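You operate a simulated robot arm through the tools that you are given. There is no shell and no other tool. Be economical: measure what you need, move in short steps, check, and stop when the job is done.

You run a simulated robot arm. Do the job below in one go: nothing can be reset, and whatever is moved stays where it is left.

## Task
Take the film clip and put it on top of the stock roll of blue tape.
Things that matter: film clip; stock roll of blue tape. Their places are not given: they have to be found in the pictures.

The check looks at the end state, three seconds after you hand in, the way a careful person would. Anything else that was tipped, shoved, dropped, spilled or broken makes it a failure.

## Robot
A 7-joint arm with a two-finger parallel gripper, fixed in place. Base frame: the origin is at the foot of the arm, x ahead of it, y to its left, z up; the work surface is at about z = 0. Units: mm, rad, N and s.
With the tool pointing down near the work surface it reaches from about 240 to 620 mm from the base axis. Its first joint turns from -1.152 to 1.152 rad. Payload 2.6 kg.
Tool frame: the origin (TCP) lies between the finger pads and is the grasp point; the fingertips stand 30 mm ahead of it; z points along the fingers, y is the line along which they close. The gripper opens to 94 mm. The fingers are 28 mm wide and 10 mm thick; the gripper's body (50 by 96 mm) begins 55 mm behind the TCP.
Orientation is told as [roll, pitch, yaw] about the base's x, y, z axes, in that order, counted from this pose: with the fingers straight down and closing along the base's y, the tool's x points along the base's -x, its y along +y and its z along -z.

## Interface
- The arm moves only by the tool send_rows. Its argument "series" is a list of rows, each a list of 7 numbers: the shift along the tool's x, y, z in mm, then the turn, a rotation vector about the tool's x, y, z in rad, then the gripper command, from -1 (shut) to 1 (fully open), values between in proportion. In form: [[x, y, z, rx, ry, rz, gripper], ...]. A call has 1 to 10 rows; each row is the pose to reach, as a shift and turn from the pose commanded when the call began, along the tool's axes at that moment. A row lasts 0.2 s, in which the tool goes at most 50 mm and 0.15 rad; a call with a longer step from one row to the next is refused whole, and so is a gripper value outside its range. A pose out of reach is approached as far as the arm can. The call stops where the force on the tool passes 40 N (or 10 N more than at its start, if that is more) or the arm is blocked; 0.2 s more then pass. Each finger travels about 72 mm/s and halts on what it meets, pressing with about 33 N; the grip force reading is that of the motor and also rises with nothing between the fingers. The clock runs only during rows and for 0.2 s after the last one: add rows that repeat a pose to give the fingers time. The reply holds the time, the measured pose of the TCP, the force on the tool along the base axes, the opening and the grip force, in the units named above and with some noise, and new pictures: "pictures" is both (left out), scene, wrist or none.
- Cameras (640 x 400 px; columns grow to the right, rows downward): "scene" is fixed at [41.5, 446.8, 551.4]; the picture's right is [-0.66, -0.75, 0.00], its down [-0.51, 0.44, -0.74] and it looks along [0.56, -0.48, -0.68] (base axes); focal length 326 px, centre (320, 200). "wrist" rides on the gripper at [-37, 0, -58] in the tool frame; the picture's right is [0.00, -1.00, 0.00], its down [0.97, 0.00, -0.24] and it looks along [0.24, 0.00, 0.97] (tool axes); focal length 218 px, centre (320, 200).
- locate(camera, pixels): there is no depth. For up to 12 entries [column, row, z] of the newest picture of that camera ("zoom" is the newest enlarged one), the place [x, y] in the base frame at which the ray of that pixel passes the height z, good to about 3 mm. No time passes.
- zoom(camera, box): a new picture of the part [left, top, right, bottom] of that camera's present view, enlarged. No time passes.
- close_job(): hands the job in; it is judged then, once.

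Go step by step. Measure first, check grasps and placings, and put right what went wrong. The budget is 60 turns and 120 pictures, counting those below and the enlarged ones. Unless the task says otherwise, let go and move clear before handing in, and close with one line.

The tools are called after "Request:" by a JSON object that holds its "name" and its "arguments". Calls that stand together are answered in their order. send_rows: Moves the arm, as the interface text tells. Its arguments: {"type":"object","properties":{"series":{"type":"array","items":{"type":"array","items":{"type":"number"}}},"pictures":{"type":"string","enum":["both","scene","wrist","none"]}},"required":["series"]} The other tools are called the same way: locate (camera, pixels) gives the place at which the rays of pixels pass given heights; zoom (camera, box) takes an enlarged picture of a part of a camera's view; close_job () hands the job in.

At the start:

```text
t: 0.0
tool_pos: [314.7, 297.8, 311.5]
orientation: [0.001, 0.0, 0.0]
contact_force: [-0.2, -0.4, 0.2]
opening: 93.8
finger_force: 0.1
```

scene: 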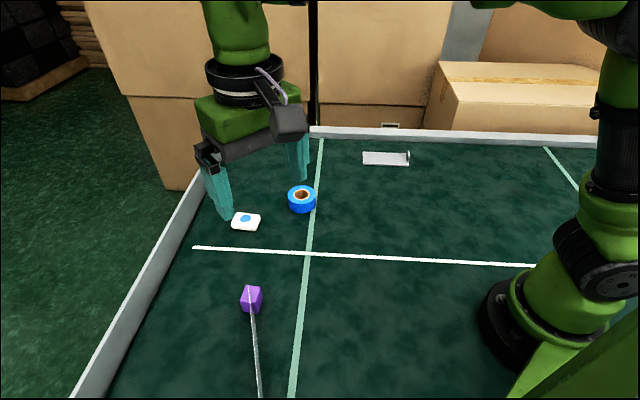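
wrist: 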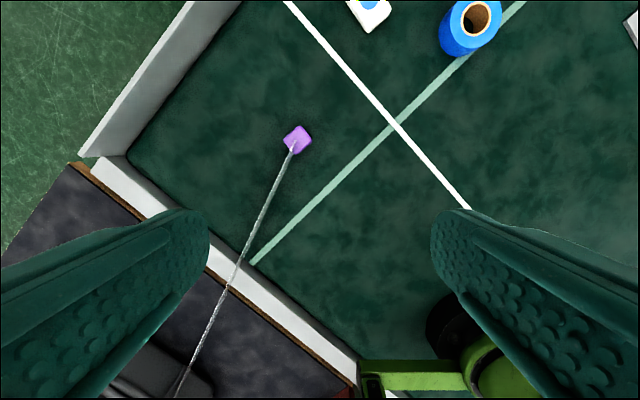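

The scene shows a blue roll at (301,199), a white item at (245,221), a purple tethered block at (251,298) and a pale item at (386,158). I'll enlarge them to identify the film clip.

Request:
{"name": "zoom", "arguments": {"camera": "scene", "box": [340, 130, 430, 186]}}

Request:
{"name": "zoom", "arguments": {"camera": "scene", "box": [210, 170, 338, 250]}}

Request:
{"name": "zoom", "arguments": {"camera": "scene", "box": [200, 270, 320, 345]}}

```text
7.11 times, centred on (385, 158) of scene
```

zoom: 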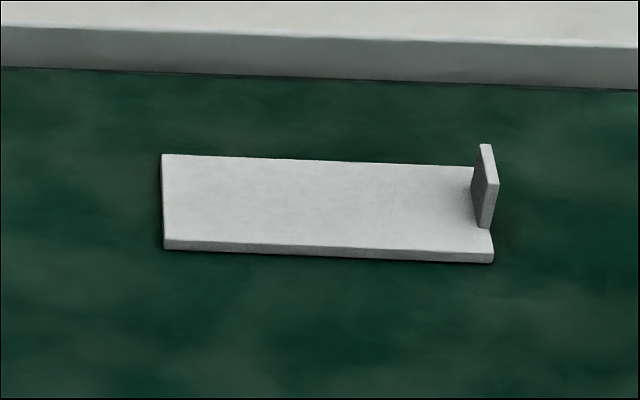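

```text
5.00 times, centred on (274, 210) of scene
```

zoom: 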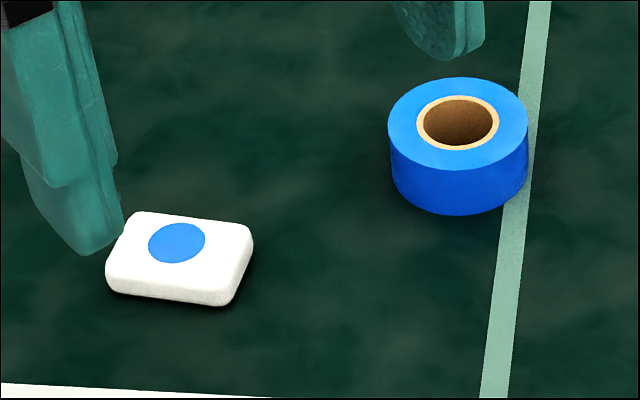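

```text
5.33 times, centred on (260, 308) of scene
```

zoom: 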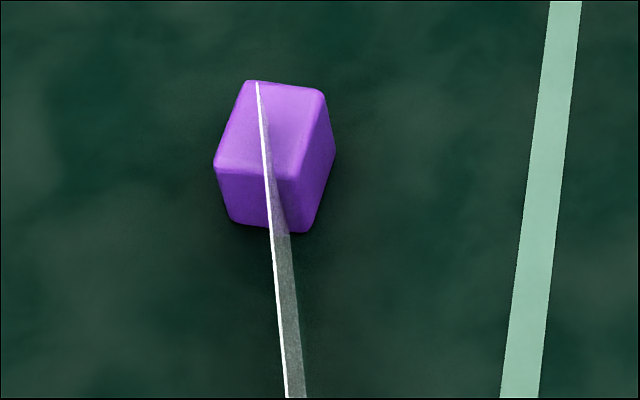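

The pale item at (386,158) is a plate with an upright tab, and the purple block has a strand running off the table. I need to see where that strand leads, so I'll look closer from the wrist.

Request:
{"name": "zoom", "arguments": {"camera": "wrist", "box": [120, 100, 440, 400]}}

Request:
{"name": "zoom", "arguments": {"camera": "scene", "box": [160, 250, 400, 400]}}

Request:
{"name": "locate", "arguments": {"camera": "scene", "pixels": [[363, 152, 0], [363, 165, 0], [409, 167, 0], [408, 153, 0], [301, 195, 25], [301, 212, 0], [245, 219, 12], [251, 305, 0], [260, 398, 0], [243, 303, 15], [195, 247, 0], [318, 140, 0]]}}

```text
1.33 times, centred on (280, 250) of wrist
```

zoom: 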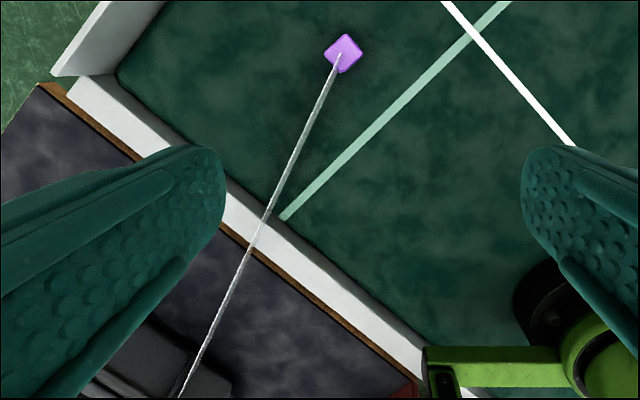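

```text
2.67 times, centred on (280, 325) of scene
```

zoom: 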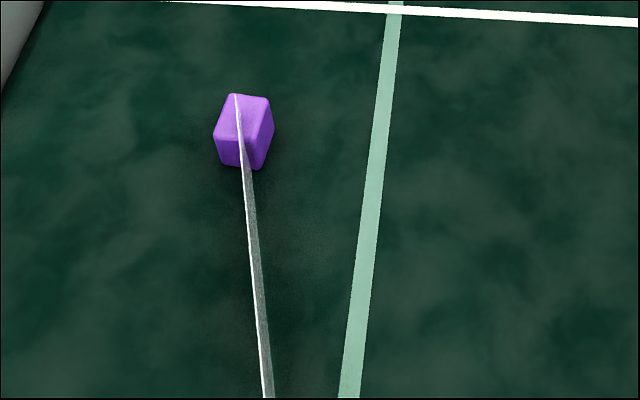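

```text
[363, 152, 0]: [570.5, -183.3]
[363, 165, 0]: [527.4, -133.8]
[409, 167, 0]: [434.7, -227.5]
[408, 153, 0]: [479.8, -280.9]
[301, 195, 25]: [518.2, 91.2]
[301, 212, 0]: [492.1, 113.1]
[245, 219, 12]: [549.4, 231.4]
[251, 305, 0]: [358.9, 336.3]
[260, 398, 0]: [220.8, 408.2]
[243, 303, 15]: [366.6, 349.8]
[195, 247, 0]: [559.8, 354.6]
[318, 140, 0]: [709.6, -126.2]
```

None of these is clearly a film clip yet, and parts of the table are hidden. I'll move over the middle at height for an overhead look.

Request:
{"name": "send_rows", "arguments": {"series": [[-15, -45, -5, 0, 0, 0, 1], [-30, -90, -10, 0, 0, 0, 1], [-45, -135, -15, 0, 0, 0, 1], [-60, -180, -20, 0, 0, 0, 1], [-75, -225, -25, 0, 0, 0, 1], [-90, -270, -30, 0, 0, 0, 1], [-100, -300, -35, 0, 0, 0, 1], [-100, -330, -35, 0, 0, 0, 1]]}}

```text
t: 1.8
tool_pos: [417.1, -30.6, 344.4]
orientation: [0.001, -0.001, 0.001]
contact_force: [-0.7, -0.3, 0.1]
opening: 94.0
finger_force: 0.1
```

scene: 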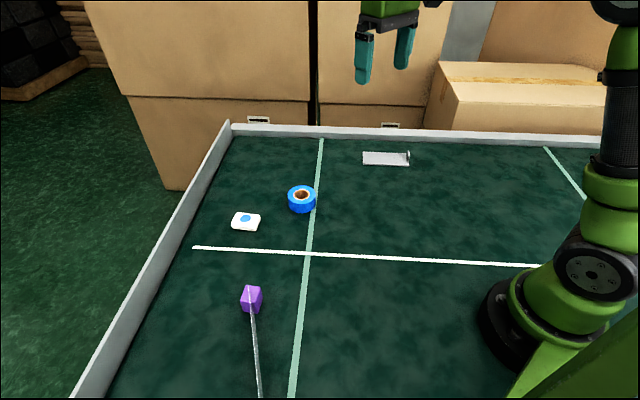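
wrist: 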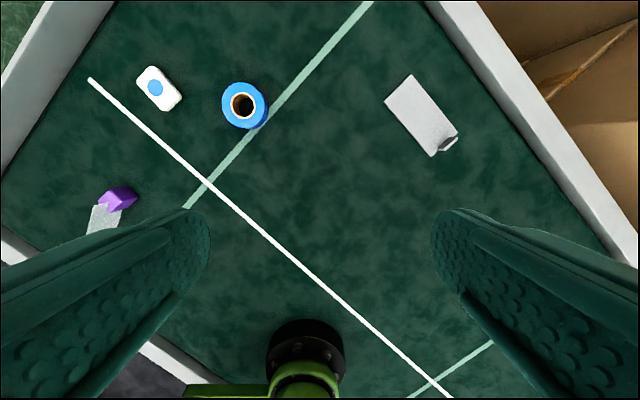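

From here the purple item's strand shows as a wide grey ribbon at (105,215), and the plate has a small tab at (447,143). I'll enlarge both.

Request:
{"name": "zoom", "arguments": {"camera": "wrist", "box": [70, 165, 190, 240]}}

Request:
{"name": "zoom", "arguments": {"camera": "wrist", "box": [360, 60, 488, 170]}}

Request:
{"name": "locate", "arguments": {"camera": "wrist", "pixels": [[385, 103, 4], [410, 75, 4], [457, 132, 4], [432, 156, 4], [243, 105, 25], [160, 88, 12], [117, 198, 20], [96, 205, 20], [87, 233, 20]]}}

```text
5.33 times, centred on (130, 202) of wrist
```

zoom: 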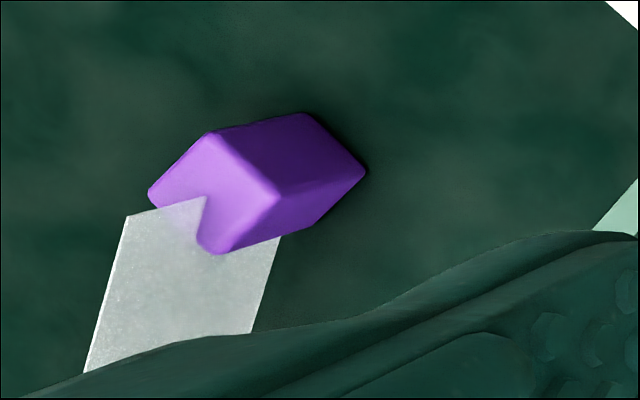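

```text
3.64 times, centred on (424, 115) of wrist
```

zoom: 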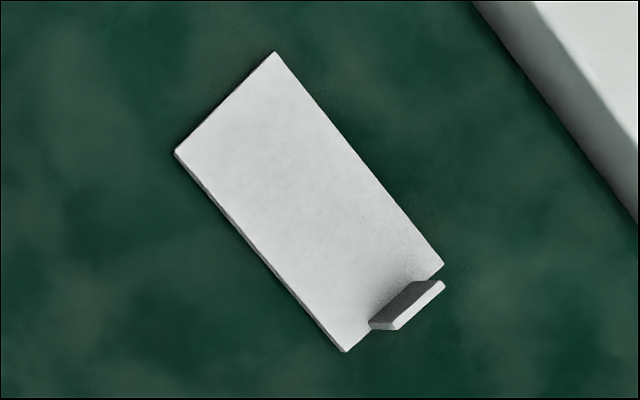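

```text
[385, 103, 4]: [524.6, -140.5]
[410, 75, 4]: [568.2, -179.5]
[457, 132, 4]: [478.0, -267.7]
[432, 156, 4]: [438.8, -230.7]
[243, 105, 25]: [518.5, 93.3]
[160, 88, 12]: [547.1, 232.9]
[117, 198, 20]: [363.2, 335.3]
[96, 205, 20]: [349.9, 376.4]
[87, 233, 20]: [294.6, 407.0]
```

The purple block grips a thin grey sheet standing on edge, so it is the film clip with its film strip. I'll turn the wrist camera towards it to see how far the strip reaches.

Request:
{"name": "send_rows", "arguments": {"series": [[10, 10, 0, 0, 0, 0.14, 1], [20, 20, 0, 0, 0, 0.28, 1], [30, 30, 0, 0, 0, 0.42, 1], [40, 40, 0, 0, 0, 0.56, 1], [50, 50, 0, 0, 0, 0.7, 1], [60, 60, 0, 0, 0, 0.84, 1], [70, 70, 0, 0, 0, 0.98, 1], [75, 80, 0, 0, 0, 1.1, 1]]}}

```text
t: 3.6
tool_pos: [342.0, 49.5, 347.4]
orientation: [-0.001, -0.001, -1.102]
contact_force: [0.4, -0.3, -0.5]
opening: 94.2
finger_force: 0.0
```

scene: 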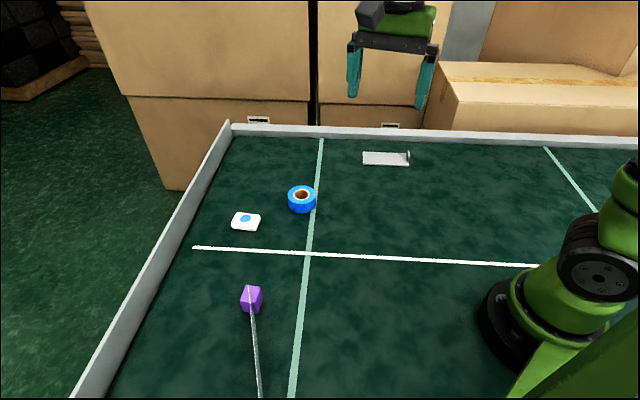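
wrist: 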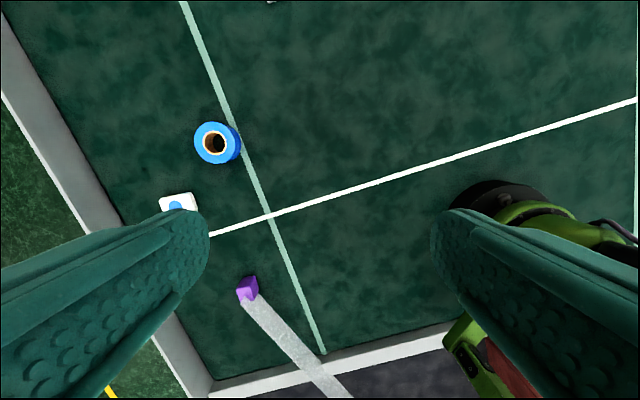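

The strip runs from the clip at (248,288) to beyond the rim near (340,395). I'll enlarge and sample its edges.

Request:
{"name": "zoom", "arguments": {"camera": "wrist", "box": [200, 260, 400, 400]}}

Request:
{"name": "locate", "arguments": {"camera": "wrist", "pixels": [[248, 288, 0], [248, 288, 40], [260, 294, 0], [260, 294, 50], [243, 304, 20], [243, 304, 60], [350, 396, 0], [350, 396, 100], [325, 396, 20], [325, 396, 100], [322, 353, 0]]}}

```text
2.86 times, centred on (300, 330) of wrist
```

zoom: 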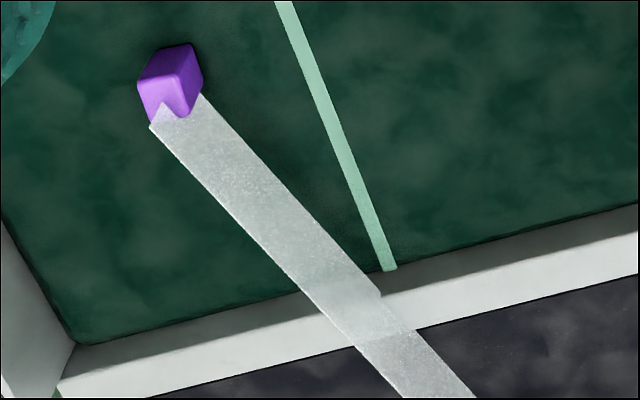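

```text
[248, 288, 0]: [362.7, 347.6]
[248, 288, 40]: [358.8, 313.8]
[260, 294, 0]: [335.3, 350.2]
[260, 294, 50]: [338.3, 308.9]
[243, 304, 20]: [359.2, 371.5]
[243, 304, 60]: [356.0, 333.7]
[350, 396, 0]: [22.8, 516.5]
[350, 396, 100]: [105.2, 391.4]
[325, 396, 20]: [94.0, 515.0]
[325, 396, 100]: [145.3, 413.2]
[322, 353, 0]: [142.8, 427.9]
```

The sheet stands about 55 mm tall from the table and runs straight out over the rim. I'll tilt the camera to see where it ends, since that limits how the clip can move.

Request:
{"name": "send_rows", "arguments": {"series": [[0, 0, 0, 0, 0.14, 0, 1], [0, 0, 0, 0, 0.28, 0, 1], [0, 0, 0, 0, 0.42, 0, 1], [0, 0, 0, 0, 0.56, 0, 1]], "pictures": "wrist"}}

```text
t: 4.6
tool_pos: [341.1, 49.4, 347.2]
orientation: [0.001, 0.562, -1.096]
contact_force: [0.0, -0.7, 0.2]
opening: 93.8
finger_force: 0.0
```

wrist: 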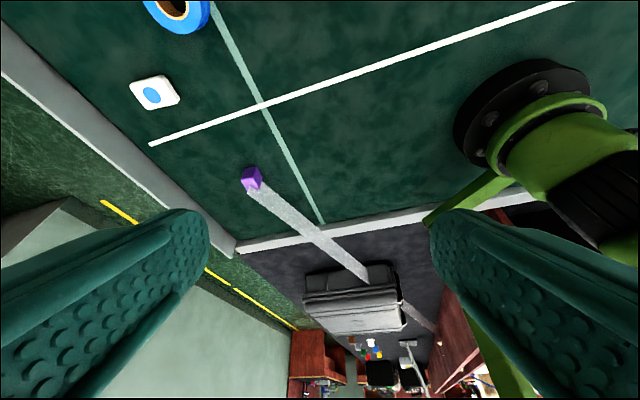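

Request:
{"name": "zoom", "arguments": {"camera": "wrist", "box": [220, 150, 460, 300]}}

Request:
{"name": "locate", "arguments": {"camera": "wrist", "pixels": [[357, 283, 55], [369, 283, 0], [369, 283, 20], [251, 178, 20], [251, 178, 0], [323, 223, 0]]}}

```text
2.67 times, centred on (340, 225) of wrist
```

zoom: 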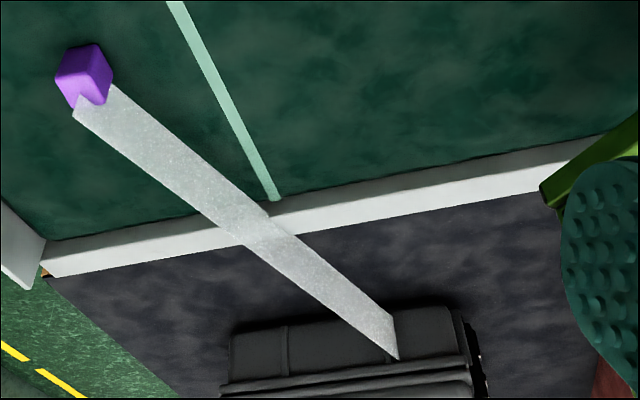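

```text
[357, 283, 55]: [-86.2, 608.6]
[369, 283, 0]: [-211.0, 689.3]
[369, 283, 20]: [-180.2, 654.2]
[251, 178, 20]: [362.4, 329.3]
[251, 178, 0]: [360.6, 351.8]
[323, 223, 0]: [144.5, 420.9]
```

The strip has a cut end near (369,284), about 570 mm from the clip, and lies in a vertical plane along (-0.87, 0.48). I'll level the tool, then go above the clip to see its outline.

Request:
{"name": "send_rows", "arguments": {"series": [[0, 0, 0, 0, -0.14, 0, 1], [0, 0, 0, 0, -0.28, 0, 1], [0, 0, 0, 0, -0.42, 0, 1], [0, 0, 0, 0, -0.562, 0, 1]], "pictures": "none"}}

```text
t: 5.6
tool_pos: [338.5, 50.4, 347.5]
orientation: [0.003, -0.007, -1.101]
contact_force: [0.4, -0.2, -0.1]
opening: 94.0
finger_force: 0.0
```

Level again. Moving above the clip with the fingers set to straddle the strip's plane, staying high.

Request:
{"name": "send_rows", "arguments": {"series": [[38, 18, 10, 0, 0, -0.085, 1], [77, 36, 25, 0, 0, -0.17, 1], [116, 55, 40, 0, 0, -0.255, 1], [155, 73, 55, 0, 0, -0.34, 1], [194, 91, 75, 0, 0, -0.425, 1], [232, 110, 95, 0, 0, -0.51, 1], [271, 128, 117, 0, 0, -0.595, 1]]}}

```text
t: 7.2
tool_pos: [330.4, 349.7, 228.3]
orientation: [0.001, -0.005, -0.505]
contact_force: [0.2, 0.4, 0.3]
opening: 94.3
finger_force: 0.0
```

scene: 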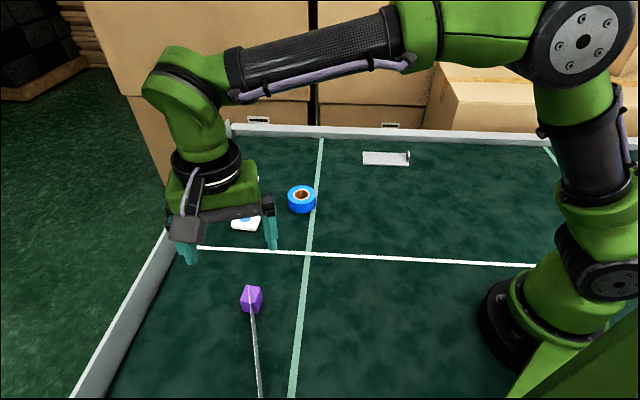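
wrist: 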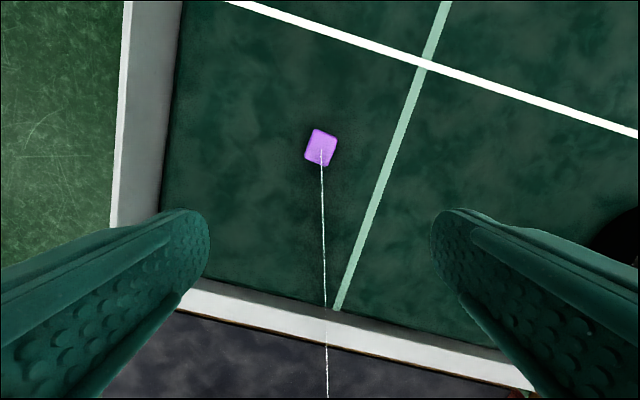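

Request:
{"name": "zoom", "arguments": {"camera": "wrist", "box": [280, 115, 360, 185]}}

Request:
{"name": "locate", "arguments": {"camera": "zoom", "pixels": [[320, 200, 30]]}}

```text
5.71 times, centred on (320, 150) of wrist
```

zoom: 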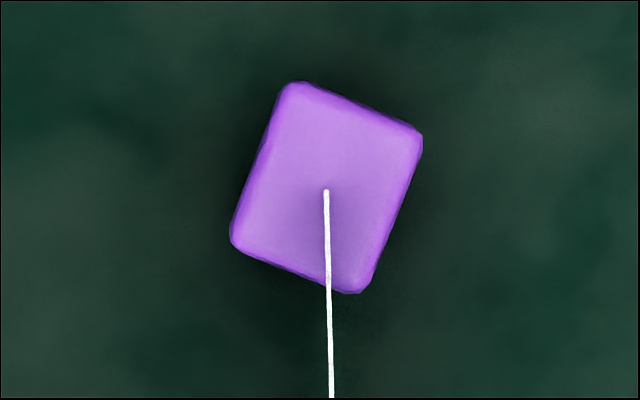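

```text
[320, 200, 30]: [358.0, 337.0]
```

From above, the clip is a 27 x 34 mm block centred near (359,335), turned about 0.375 rad from the tool, with the strip leaving from its middle. I'll turn to line up with its short side and come down to a check height.

Request:
{"name": "send_rows", "arguments": {"series": [[-16, 0.4, 30, 0, 0, 0.125, 1], [-33, 0.8, 60, 0, 0, 0.25, 1], [-33, 0.8, 90, 0, 0, 0.375, 1], [-33, 0.8, 110, 0, 0, 0.375, 1]]}}

```text
t: 8.2
tool_pos: [362.1, 332.7, 118.0]
orientation: [0.0, -0.003, -0.882]
contact_force: [0.5, -0.5, -0.9]
opening: 93.9
finger_force: 0.1
```

scene: 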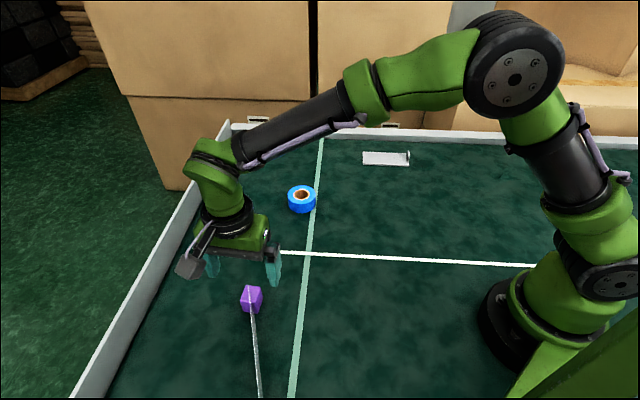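
wrist: 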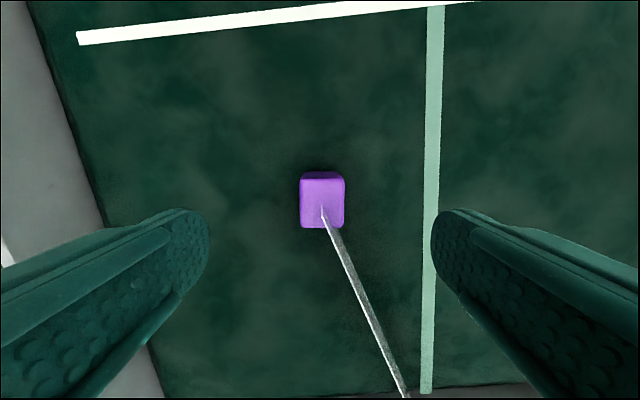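

The clip is squarely between the fingers at (322,204), with the strip trailing clear of both. I'll check its centre and height before descending.

Request:
{"name": "locate", "arguments": {"camera": "wrist", "pixels": [[322, 204, 30], [322, 204, 38], [322, 180, 35], [322, 171, 0], [322, 228, 35], [300, 204, 35], [344, 204, 35]]}}

Request:
{"name": "locate", "arguments": {"camera": "scene", "pixels": [[249, 313, 0], [301, 187, 25], [301, 213, 0], [288, 196, 25], [316, 197, 25], [301, 203, 25], [301, 187, 30], [301, 204, 30]]}}

Request:
{"name": "zoom", "arguments": {"camera": "scene", "box": [270, 175, 334, 225]}}

```text
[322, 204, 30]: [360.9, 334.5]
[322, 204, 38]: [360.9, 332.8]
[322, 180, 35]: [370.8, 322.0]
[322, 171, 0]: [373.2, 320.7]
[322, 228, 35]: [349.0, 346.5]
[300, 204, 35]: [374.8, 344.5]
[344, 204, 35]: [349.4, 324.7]
```

```text
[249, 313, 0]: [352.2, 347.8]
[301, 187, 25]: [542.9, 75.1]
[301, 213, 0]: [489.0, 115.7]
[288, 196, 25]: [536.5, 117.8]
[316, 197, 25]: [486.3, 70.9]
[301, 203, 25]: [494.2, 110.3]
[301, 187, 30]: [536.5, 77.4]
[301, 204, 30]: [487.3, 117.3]
```

```text
8.00 times, centred on (302, 200) of scene
```

zoom: 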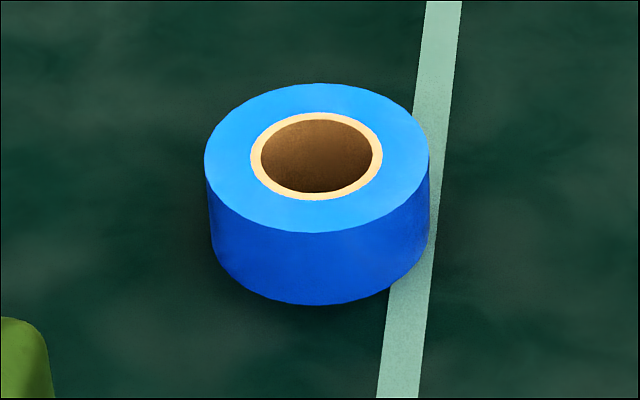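

Clip centre (361,333) agrees with the TCP, and the roll is about 64 mm across and 31 mm tall with a 32 mm hole. I'll descend to fingertips near 5 mm and close.

Request:
{"name": "send_rows", "arguments": {"series": [[0, 0, 40, 0, 0, 0, 1], [0, 0, 70, 0, 0, 0, 1], [0, 0, 83, 0, 0, 0, 1], [0, 0, 83, 0, 0, 0, 0], [0, 0, 83, 0, 0, 0, -1], [0, 0, 83, 0, 0, 0, -1], [0, 0, 83, 0, 0, 0, -1], [0, 0, 83, 0, 0, 0, -1]]}}

```text
t: 10.0
tool_pos: [361.0, 333.3, 35.2]
orientation: [0.001, -0.001, -0.879]
contact_force: [0.2, -0.8, -0.1]
opening: 33.3
finger_force: 32.8
```

scene: 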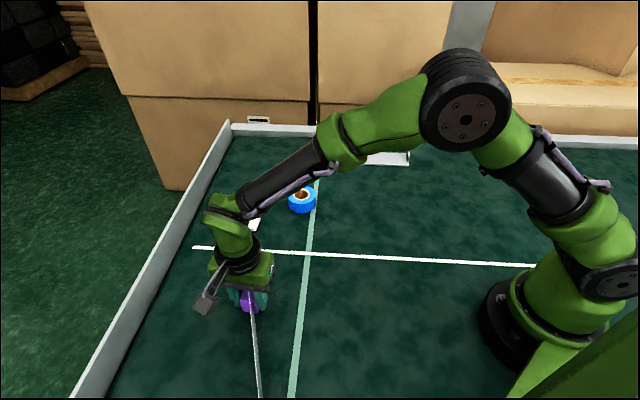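
wrist: 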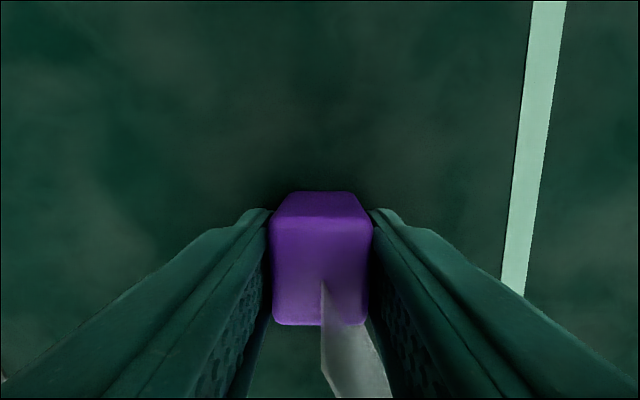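

The clip is held at a 33 mm opening. I'll lift gently and watch the force and the strip.

Request:
{"name": "send_rows", "arguments": {"series": [[0, 0, -10, 0, 0, 0, -1], [0, 0, -20, 0, 0, 0, -1], [0, 0, -30, 0, 0, 0, -1]]}}

```text
t: 10.8
tool_pos: [361.6, 333.8, 65.7]
orientation: [-0.001, -0.002, -0.878]
contact_force: [0.0, -0.5, -0.2]
opening: 33.5
finger_force: 33.3
```

scene: 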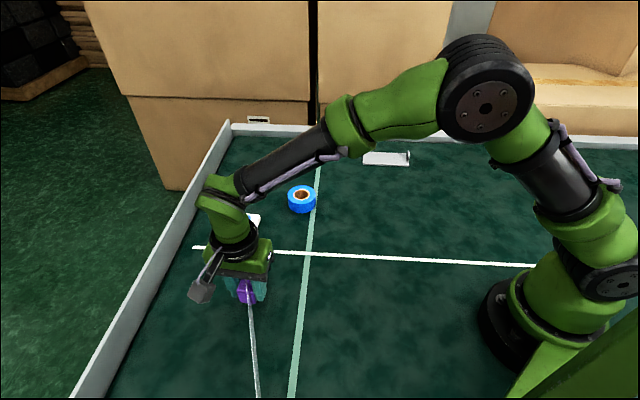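
wrist: 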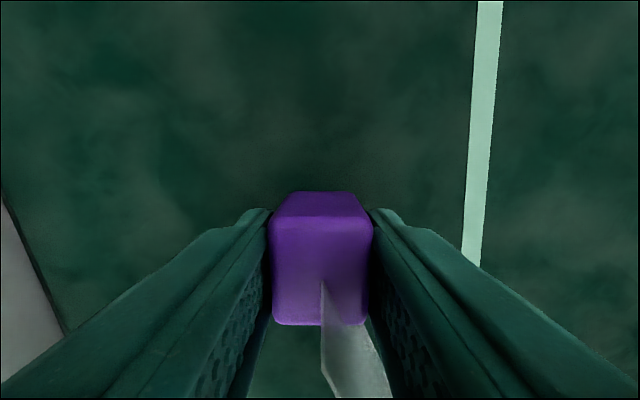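

It lifts with no pull, and the strip simply follows. I'll raise it well clear and carry it most of the way to the roll.

Request:
{"name": "send_rows", "arguments": {"series": [[0, 0, -35, 0, 0, 0, -1], [0, 0, -70, 0, 0, 0, -1], [-30, -4, -75, 0, 0, 0, -1], [-60, -8, -75, 0, 0, 0, -1], [-90, -12, -75, 0, 0, 0, -1], [-120, -16, -75, 0, 0, 0, -1], [-150, -20, -75, 0, 0, 0, -1], [-180, -24, -75, 0, 0, 0, -1], [-200, -27, -75, 0, 0, 0, -1]]}}

```text
t: 12.8
tool_pos: [466.0, 162.9, 141.6]
orientation: [-0.002, -0.001, -0.88]
contact_force: [-0.1, -0.1, -0.4]
opening: 33.3
finger_force: 33.2
```

scene: 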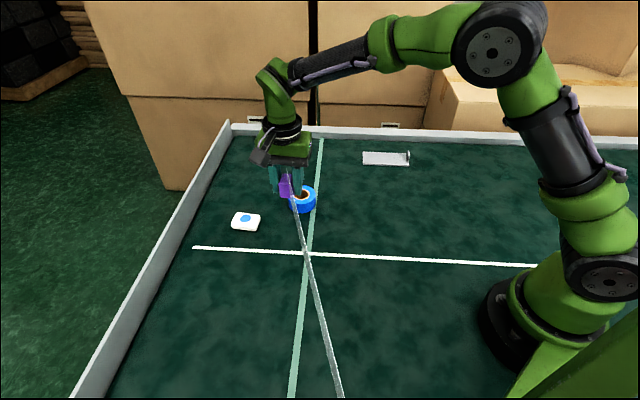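
wrist: 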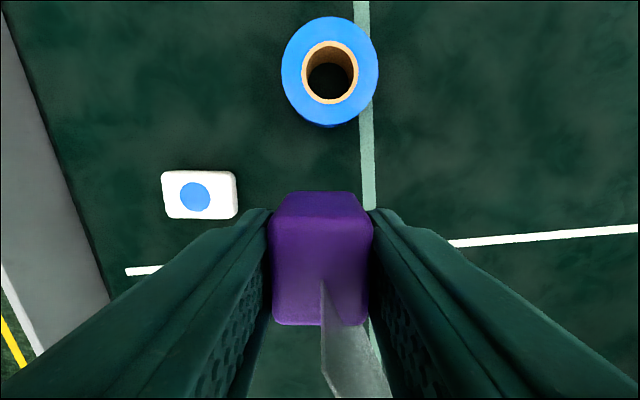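

The roll's top is at (330,69) and the strip rides along clear of everything. I'll locate the roll's centre precisely.

Request:
{"name": "locate", "arguments": {"camera": "wrist", "pixels": [[330, 69, 31], [281, 68, 31], [378, 70, 31], [330, 16, 31], [330, 122, 31], [330, 127, 0]]}}

Request:
{"name": "zoom", "arguments": {"camera": "wrist", "box": [250, 0, 410, 140]}}

```text
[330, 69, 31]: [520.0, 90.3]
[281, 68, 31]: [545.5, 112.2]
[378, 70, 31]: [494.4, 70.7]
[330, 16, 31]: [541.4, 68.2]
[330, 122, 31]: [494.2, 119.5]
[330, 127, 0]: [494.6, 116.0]
```

```text
2.86 times, centred on (330, 70) of wrist
```

zoom: 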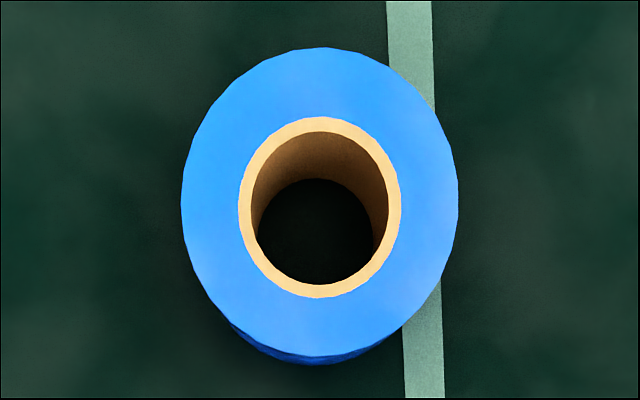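

The roll's centre averages to (517,93) and the clip's footprint (33 x 34 mm) spans the 33 mm hole at its corners. I'll move over it and come down to 20 mm above.

Request:
{"name": "send_rows", "arguments": {"series": [[-30, -2, 0, 0, 0, 0, -1], [-60, -3.5, 0, 0, 0, 0, -1], [-86.4, -5.2, 0, 0, 0, 0, -1], [-86.4, -5.2, 30, 0, 0, 0, -1], [-86.4, -5.2, 55, 0, 0, 0, -1]]}}

```text
t: 14.0
tool_pos: [517.3, 91.3, 85.7]
orientation: [0.001, -0.002, -0.88]
contact_force: [-0.6, 0.4, -0.7]
opening: 33.3
finger_force: 32.8
```

scene: 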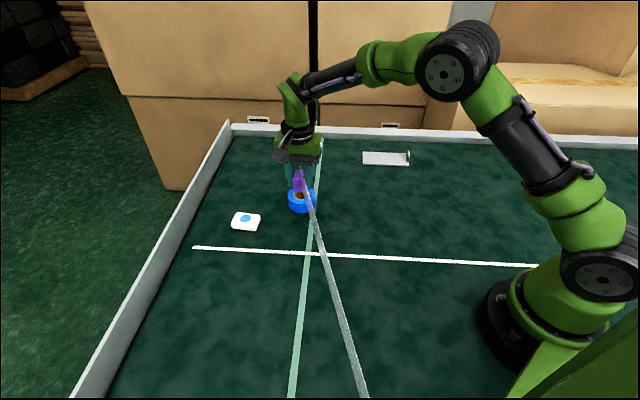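
wrist: 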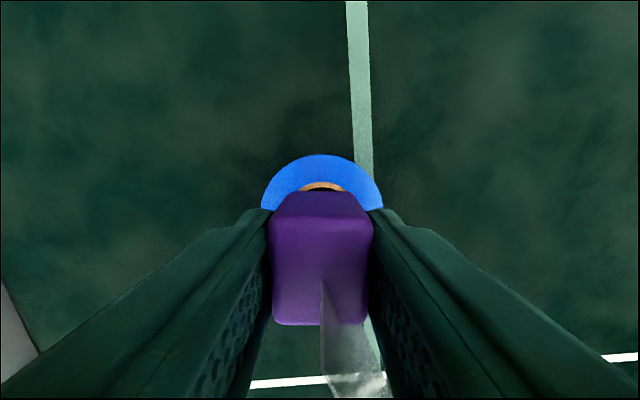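

The roll ring (262–382) is centred on the clip (270–372) sideways. I'll check the fore-aft fit from the far rim at (321,155) and from the scene.

Request:
{"name": "locate", "arguments": {"camera": "wrist", "pixels": [[321, 155, 31], [321, 155, 28], [321, 182, 31]]}}

Request:
{"name": "zoom", "arguments": {"camera": "scene", "box": [270, 160, 334, 220]}}

```text
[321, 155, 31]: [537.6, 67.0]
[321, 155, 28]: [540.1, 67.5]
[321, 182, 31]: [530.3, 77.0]
```

```text
6.67 times, centred on (302, 190) of scene
```

zoom: 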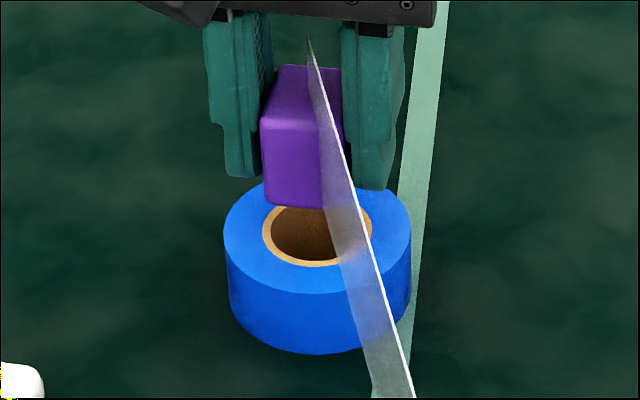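

Within about 2 mm of centre. Lowering slowly until it touches.

Request:
{"name": "send_rows", "arguments": {"series": [[1.5, 0, 8, 0, 0, 0, -1], [1.5, 0, 14, 0, 0, 0, -1], [1.5, 0, 17, 0, 0, 0, -1], [1.5, 0, 19, 0, 0, 0, -1]]}}

Request:
{"name": "zoom", "arguments": {"camera": "scene", "box": [270, 160, 334, 220]}}

```text
t: 15.0
tool_pos: [515.9, 92.7, 67.1]
orientation: [0.0, -0.002, -0.879]
contact_force: [-0.4, 1.5, -1.2]
opening: 33.5
finger_force: 32.6
```

scene: 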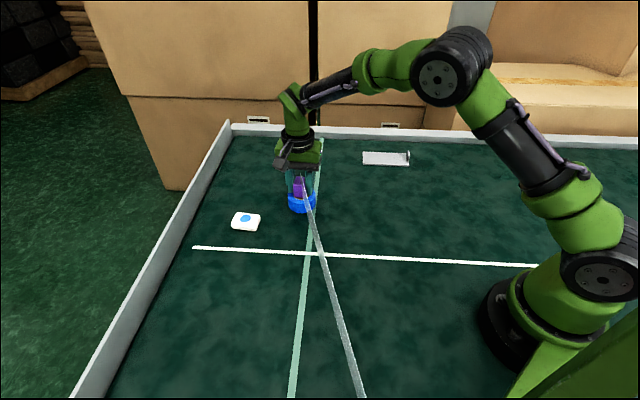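
wrist: 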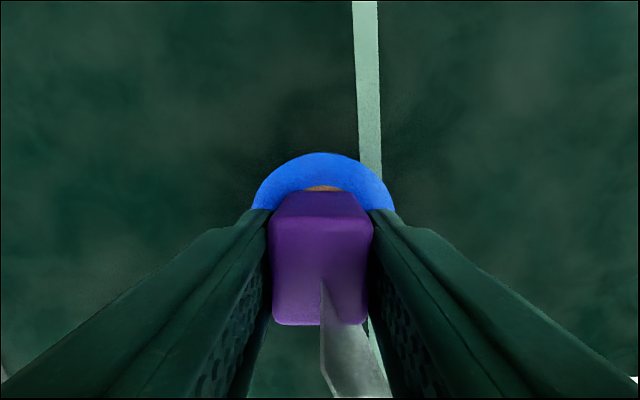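

```text
6.67 times, centred on (302, 190) of scene
```

zoom: 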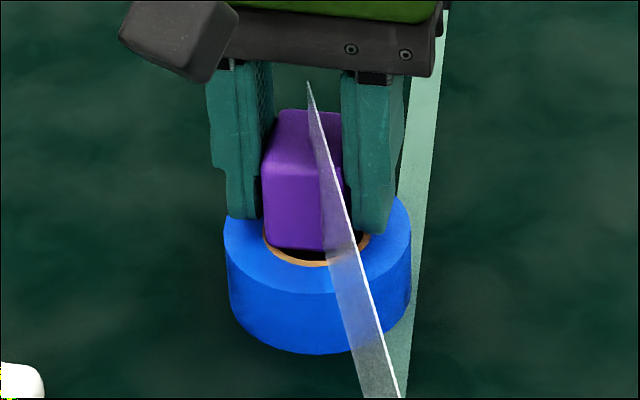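

It is about to touch: a small gap shows at the near side of the hole, and the far core edge is just visible. Lowering in fine steps until force rises.

Request:
{"name": "send_rows", "arguments": {"series": [[0, 0, 1, 0, 0, 0, -1], [0, 0, 2, 0, 0, 0, -1], [0, 0, 2, 0, 0, 0, -1]], "pictures": "none"}}

Request:
{"name": "zoom", "arguments": {"camera": "scene", "box": [270, 160, 334, 220]}}

```text
t: 15.8
tool_pos: [518.1, 93.0, 65.6]
orientation: [0.0, 0.0, -0.881]
contact_force: [-0.1, -0.4, -0.3]
opening: 33.1
finger_force: 32.6
```

```text
6.67 times, centred on (302, 190) of scene
```

zoom: 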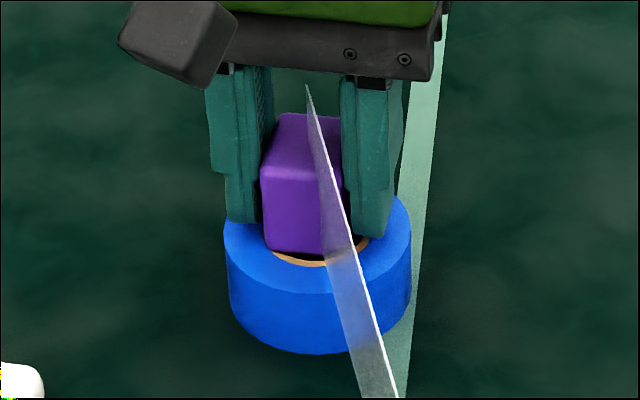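

No contact yet. Continuing down a few more millimetres.

Request:
{"name": "send_rows", "arguments": {"series": [[0, 0, 1, 0, 0, 0, -1], [0, 0, 2, 0, 0, 0, -1], [0, 0, 3, 0, 0, 0, -1], [0, 0, 3, 0, 0, 0, -1]], "pictures": "none"}}

Request:
{"name": "zoom", "arguments": {"camera": "scene", "box": [270, 160, 334, 220]}}

```text
t: 16.8
tool_pos: [518.5, 94.0, 63.5]
orientation: [0.004, -0.004, -0.881]
contact_force: [-6.4, -0.2, 26.8]
opening: 33.6
finger_force: 32.6
```

```text
6.67 times, centred on (302, 190) of scene
```

zoom: 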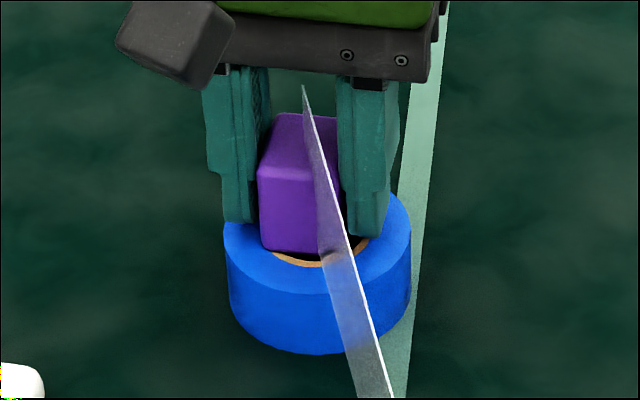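

Contact at TCP z 63.5 with 27 N, so the clip is seated across the hole. I'll ease off the load and open gently.

Request:
{"name": "send_rows", "arguments": {"series": [[0, 0, -1, 0, 0, 0, -1], [0, 0, -2, 0, 0, 0, -1], [0, 0, -2, 0, 0, 0, -1]], "pictures": "none"}}

```text
t: 17.6
tool_pos: [518.8, 92.6, 64.4]
orientation: [0.0, -0.003, -0.88]
contact_force: [3.2, 2.9, 14.7]
opening: 33.2
finger_force: 32.9
```

Request:
{"name": "send_rows", "arguments": {"series": [[0, 0, -0.7, 0, 0, 0, -1], [0, 0, -0.7, 0, 0, 0, -0.25], [0, 0, -0.7, 0, 0, 0, -0.15], [0, 0, -0.7, 0, 0, 0, -0.05], [0, 0, -0.7, 0, 0, 0, 0.1], [0, 0, -0.7, 0, 0, 0, 0.3]], "pictures": "wrist"}}

Request:
{"name": "zoom", "arguments": {"camera": "scene", "box": [270, 160, 334, 220]}}

```text
t: 19.0
tool_pos: [518.7, 93.3, 65.0]
orientation: [0.0, -0.003, -0.88]
contact_force: [-0.3, -0.7, -0.2]
opening: 61.0
finger_force: 0.0
```

wrist: 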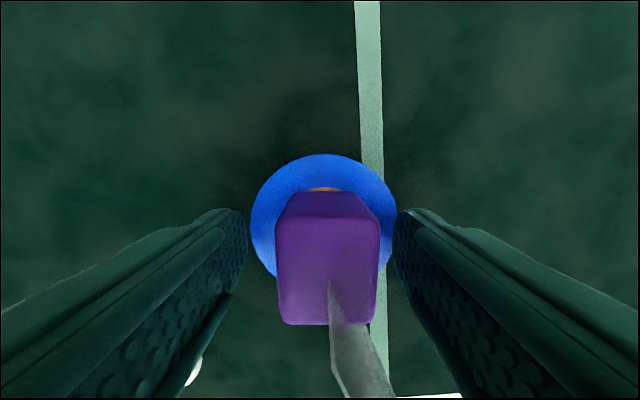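

```text
6.67 times, centred on (302, 190) of scene
```

zoom: 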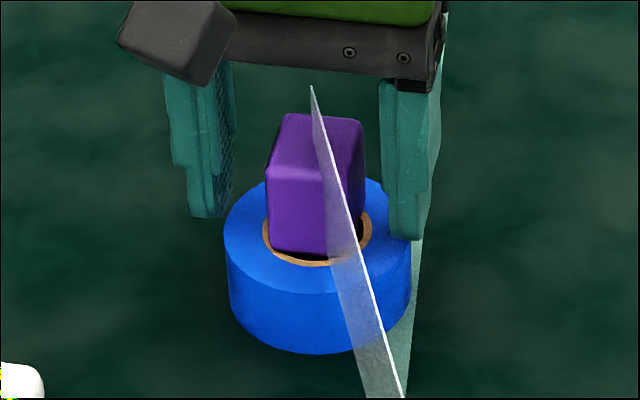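

The clip stands on the roll on its own, level, with the fingers clear. Opening fully and lifting straight up.

Request:
{"name": "send_rows", "arguments": {"series": [[0, 0, 0, 0, 0, 0, 0.7], [0, 0, -15, 0, 0, 0, 0.7], [0, 0, -45, 0, 0, 0, 0.8], [0, 0, -90, 0, 0, 0, 1], [0, 0, -135, 0, 0, 0, 1], [0, 0, -160, 0, 0, 0, 1], [0, 0, -160, 0, 0, 0, 1]]}}

Request:
{"name": "zoom", "arguments": {"camera": "scene", "box": [270, 160, 334, 220]}}

Request:
{"name": "zoom", "arguments": {"camera": "wrist", "box": [250, 90, 400, 220]}}

```text
t: 20.6
tool_pos: [518.4, 92.3, 224.5]
orientation: [0.0, -0.002, -0.881]
contact_force: [0.0, 0.7, 0.9]
opening: 94.1
finger_force: 0.0
```

scene: 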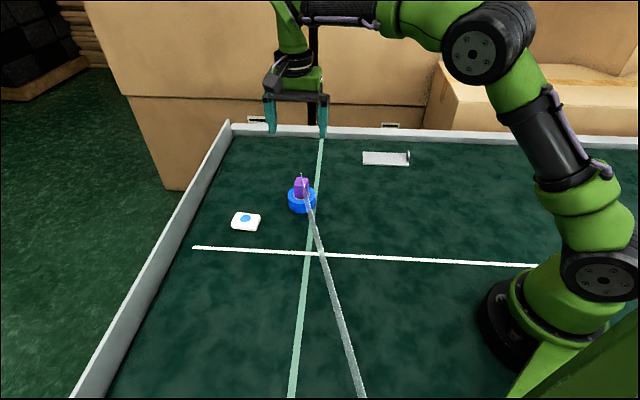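
wrist: 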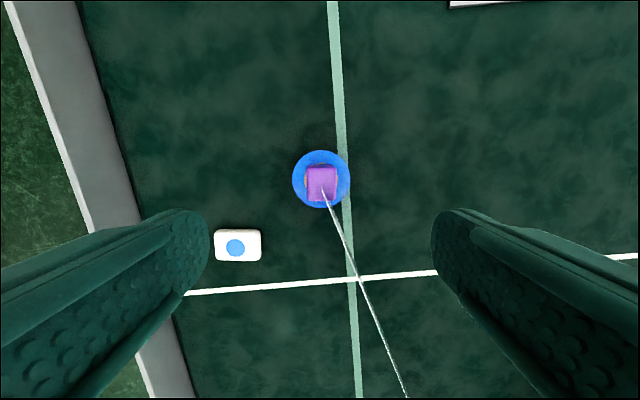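

```text
6.67 times, centred on (302, 190) of scene
```

zoom: 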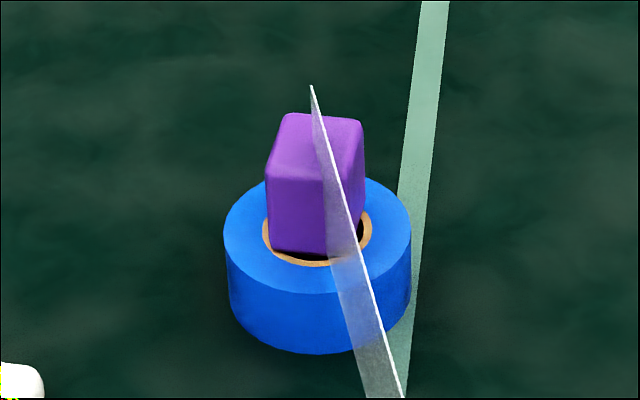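

```text
3.08 times, centred on (325, 155) of wrist
```

zoom: 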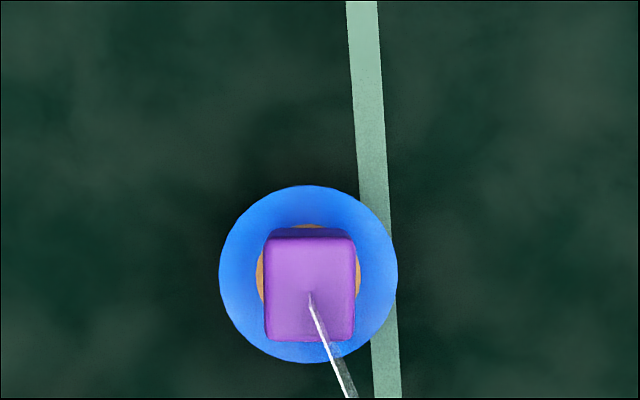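

The clip stands upright and centred on the roll in both views, the other items haven't moved, and the gripper is open and clear at z 224. Handing in.

Request:
{"name": "close_job", "arguments": {}}

```text
The job is handed in.
```

I put what I took to be the film clip on top of the roll of blue tape, where it was standing level and centred when I handed in; nothing else moved. Nothing in the pictures named it, so I chose the purple block with the long film strip attached.
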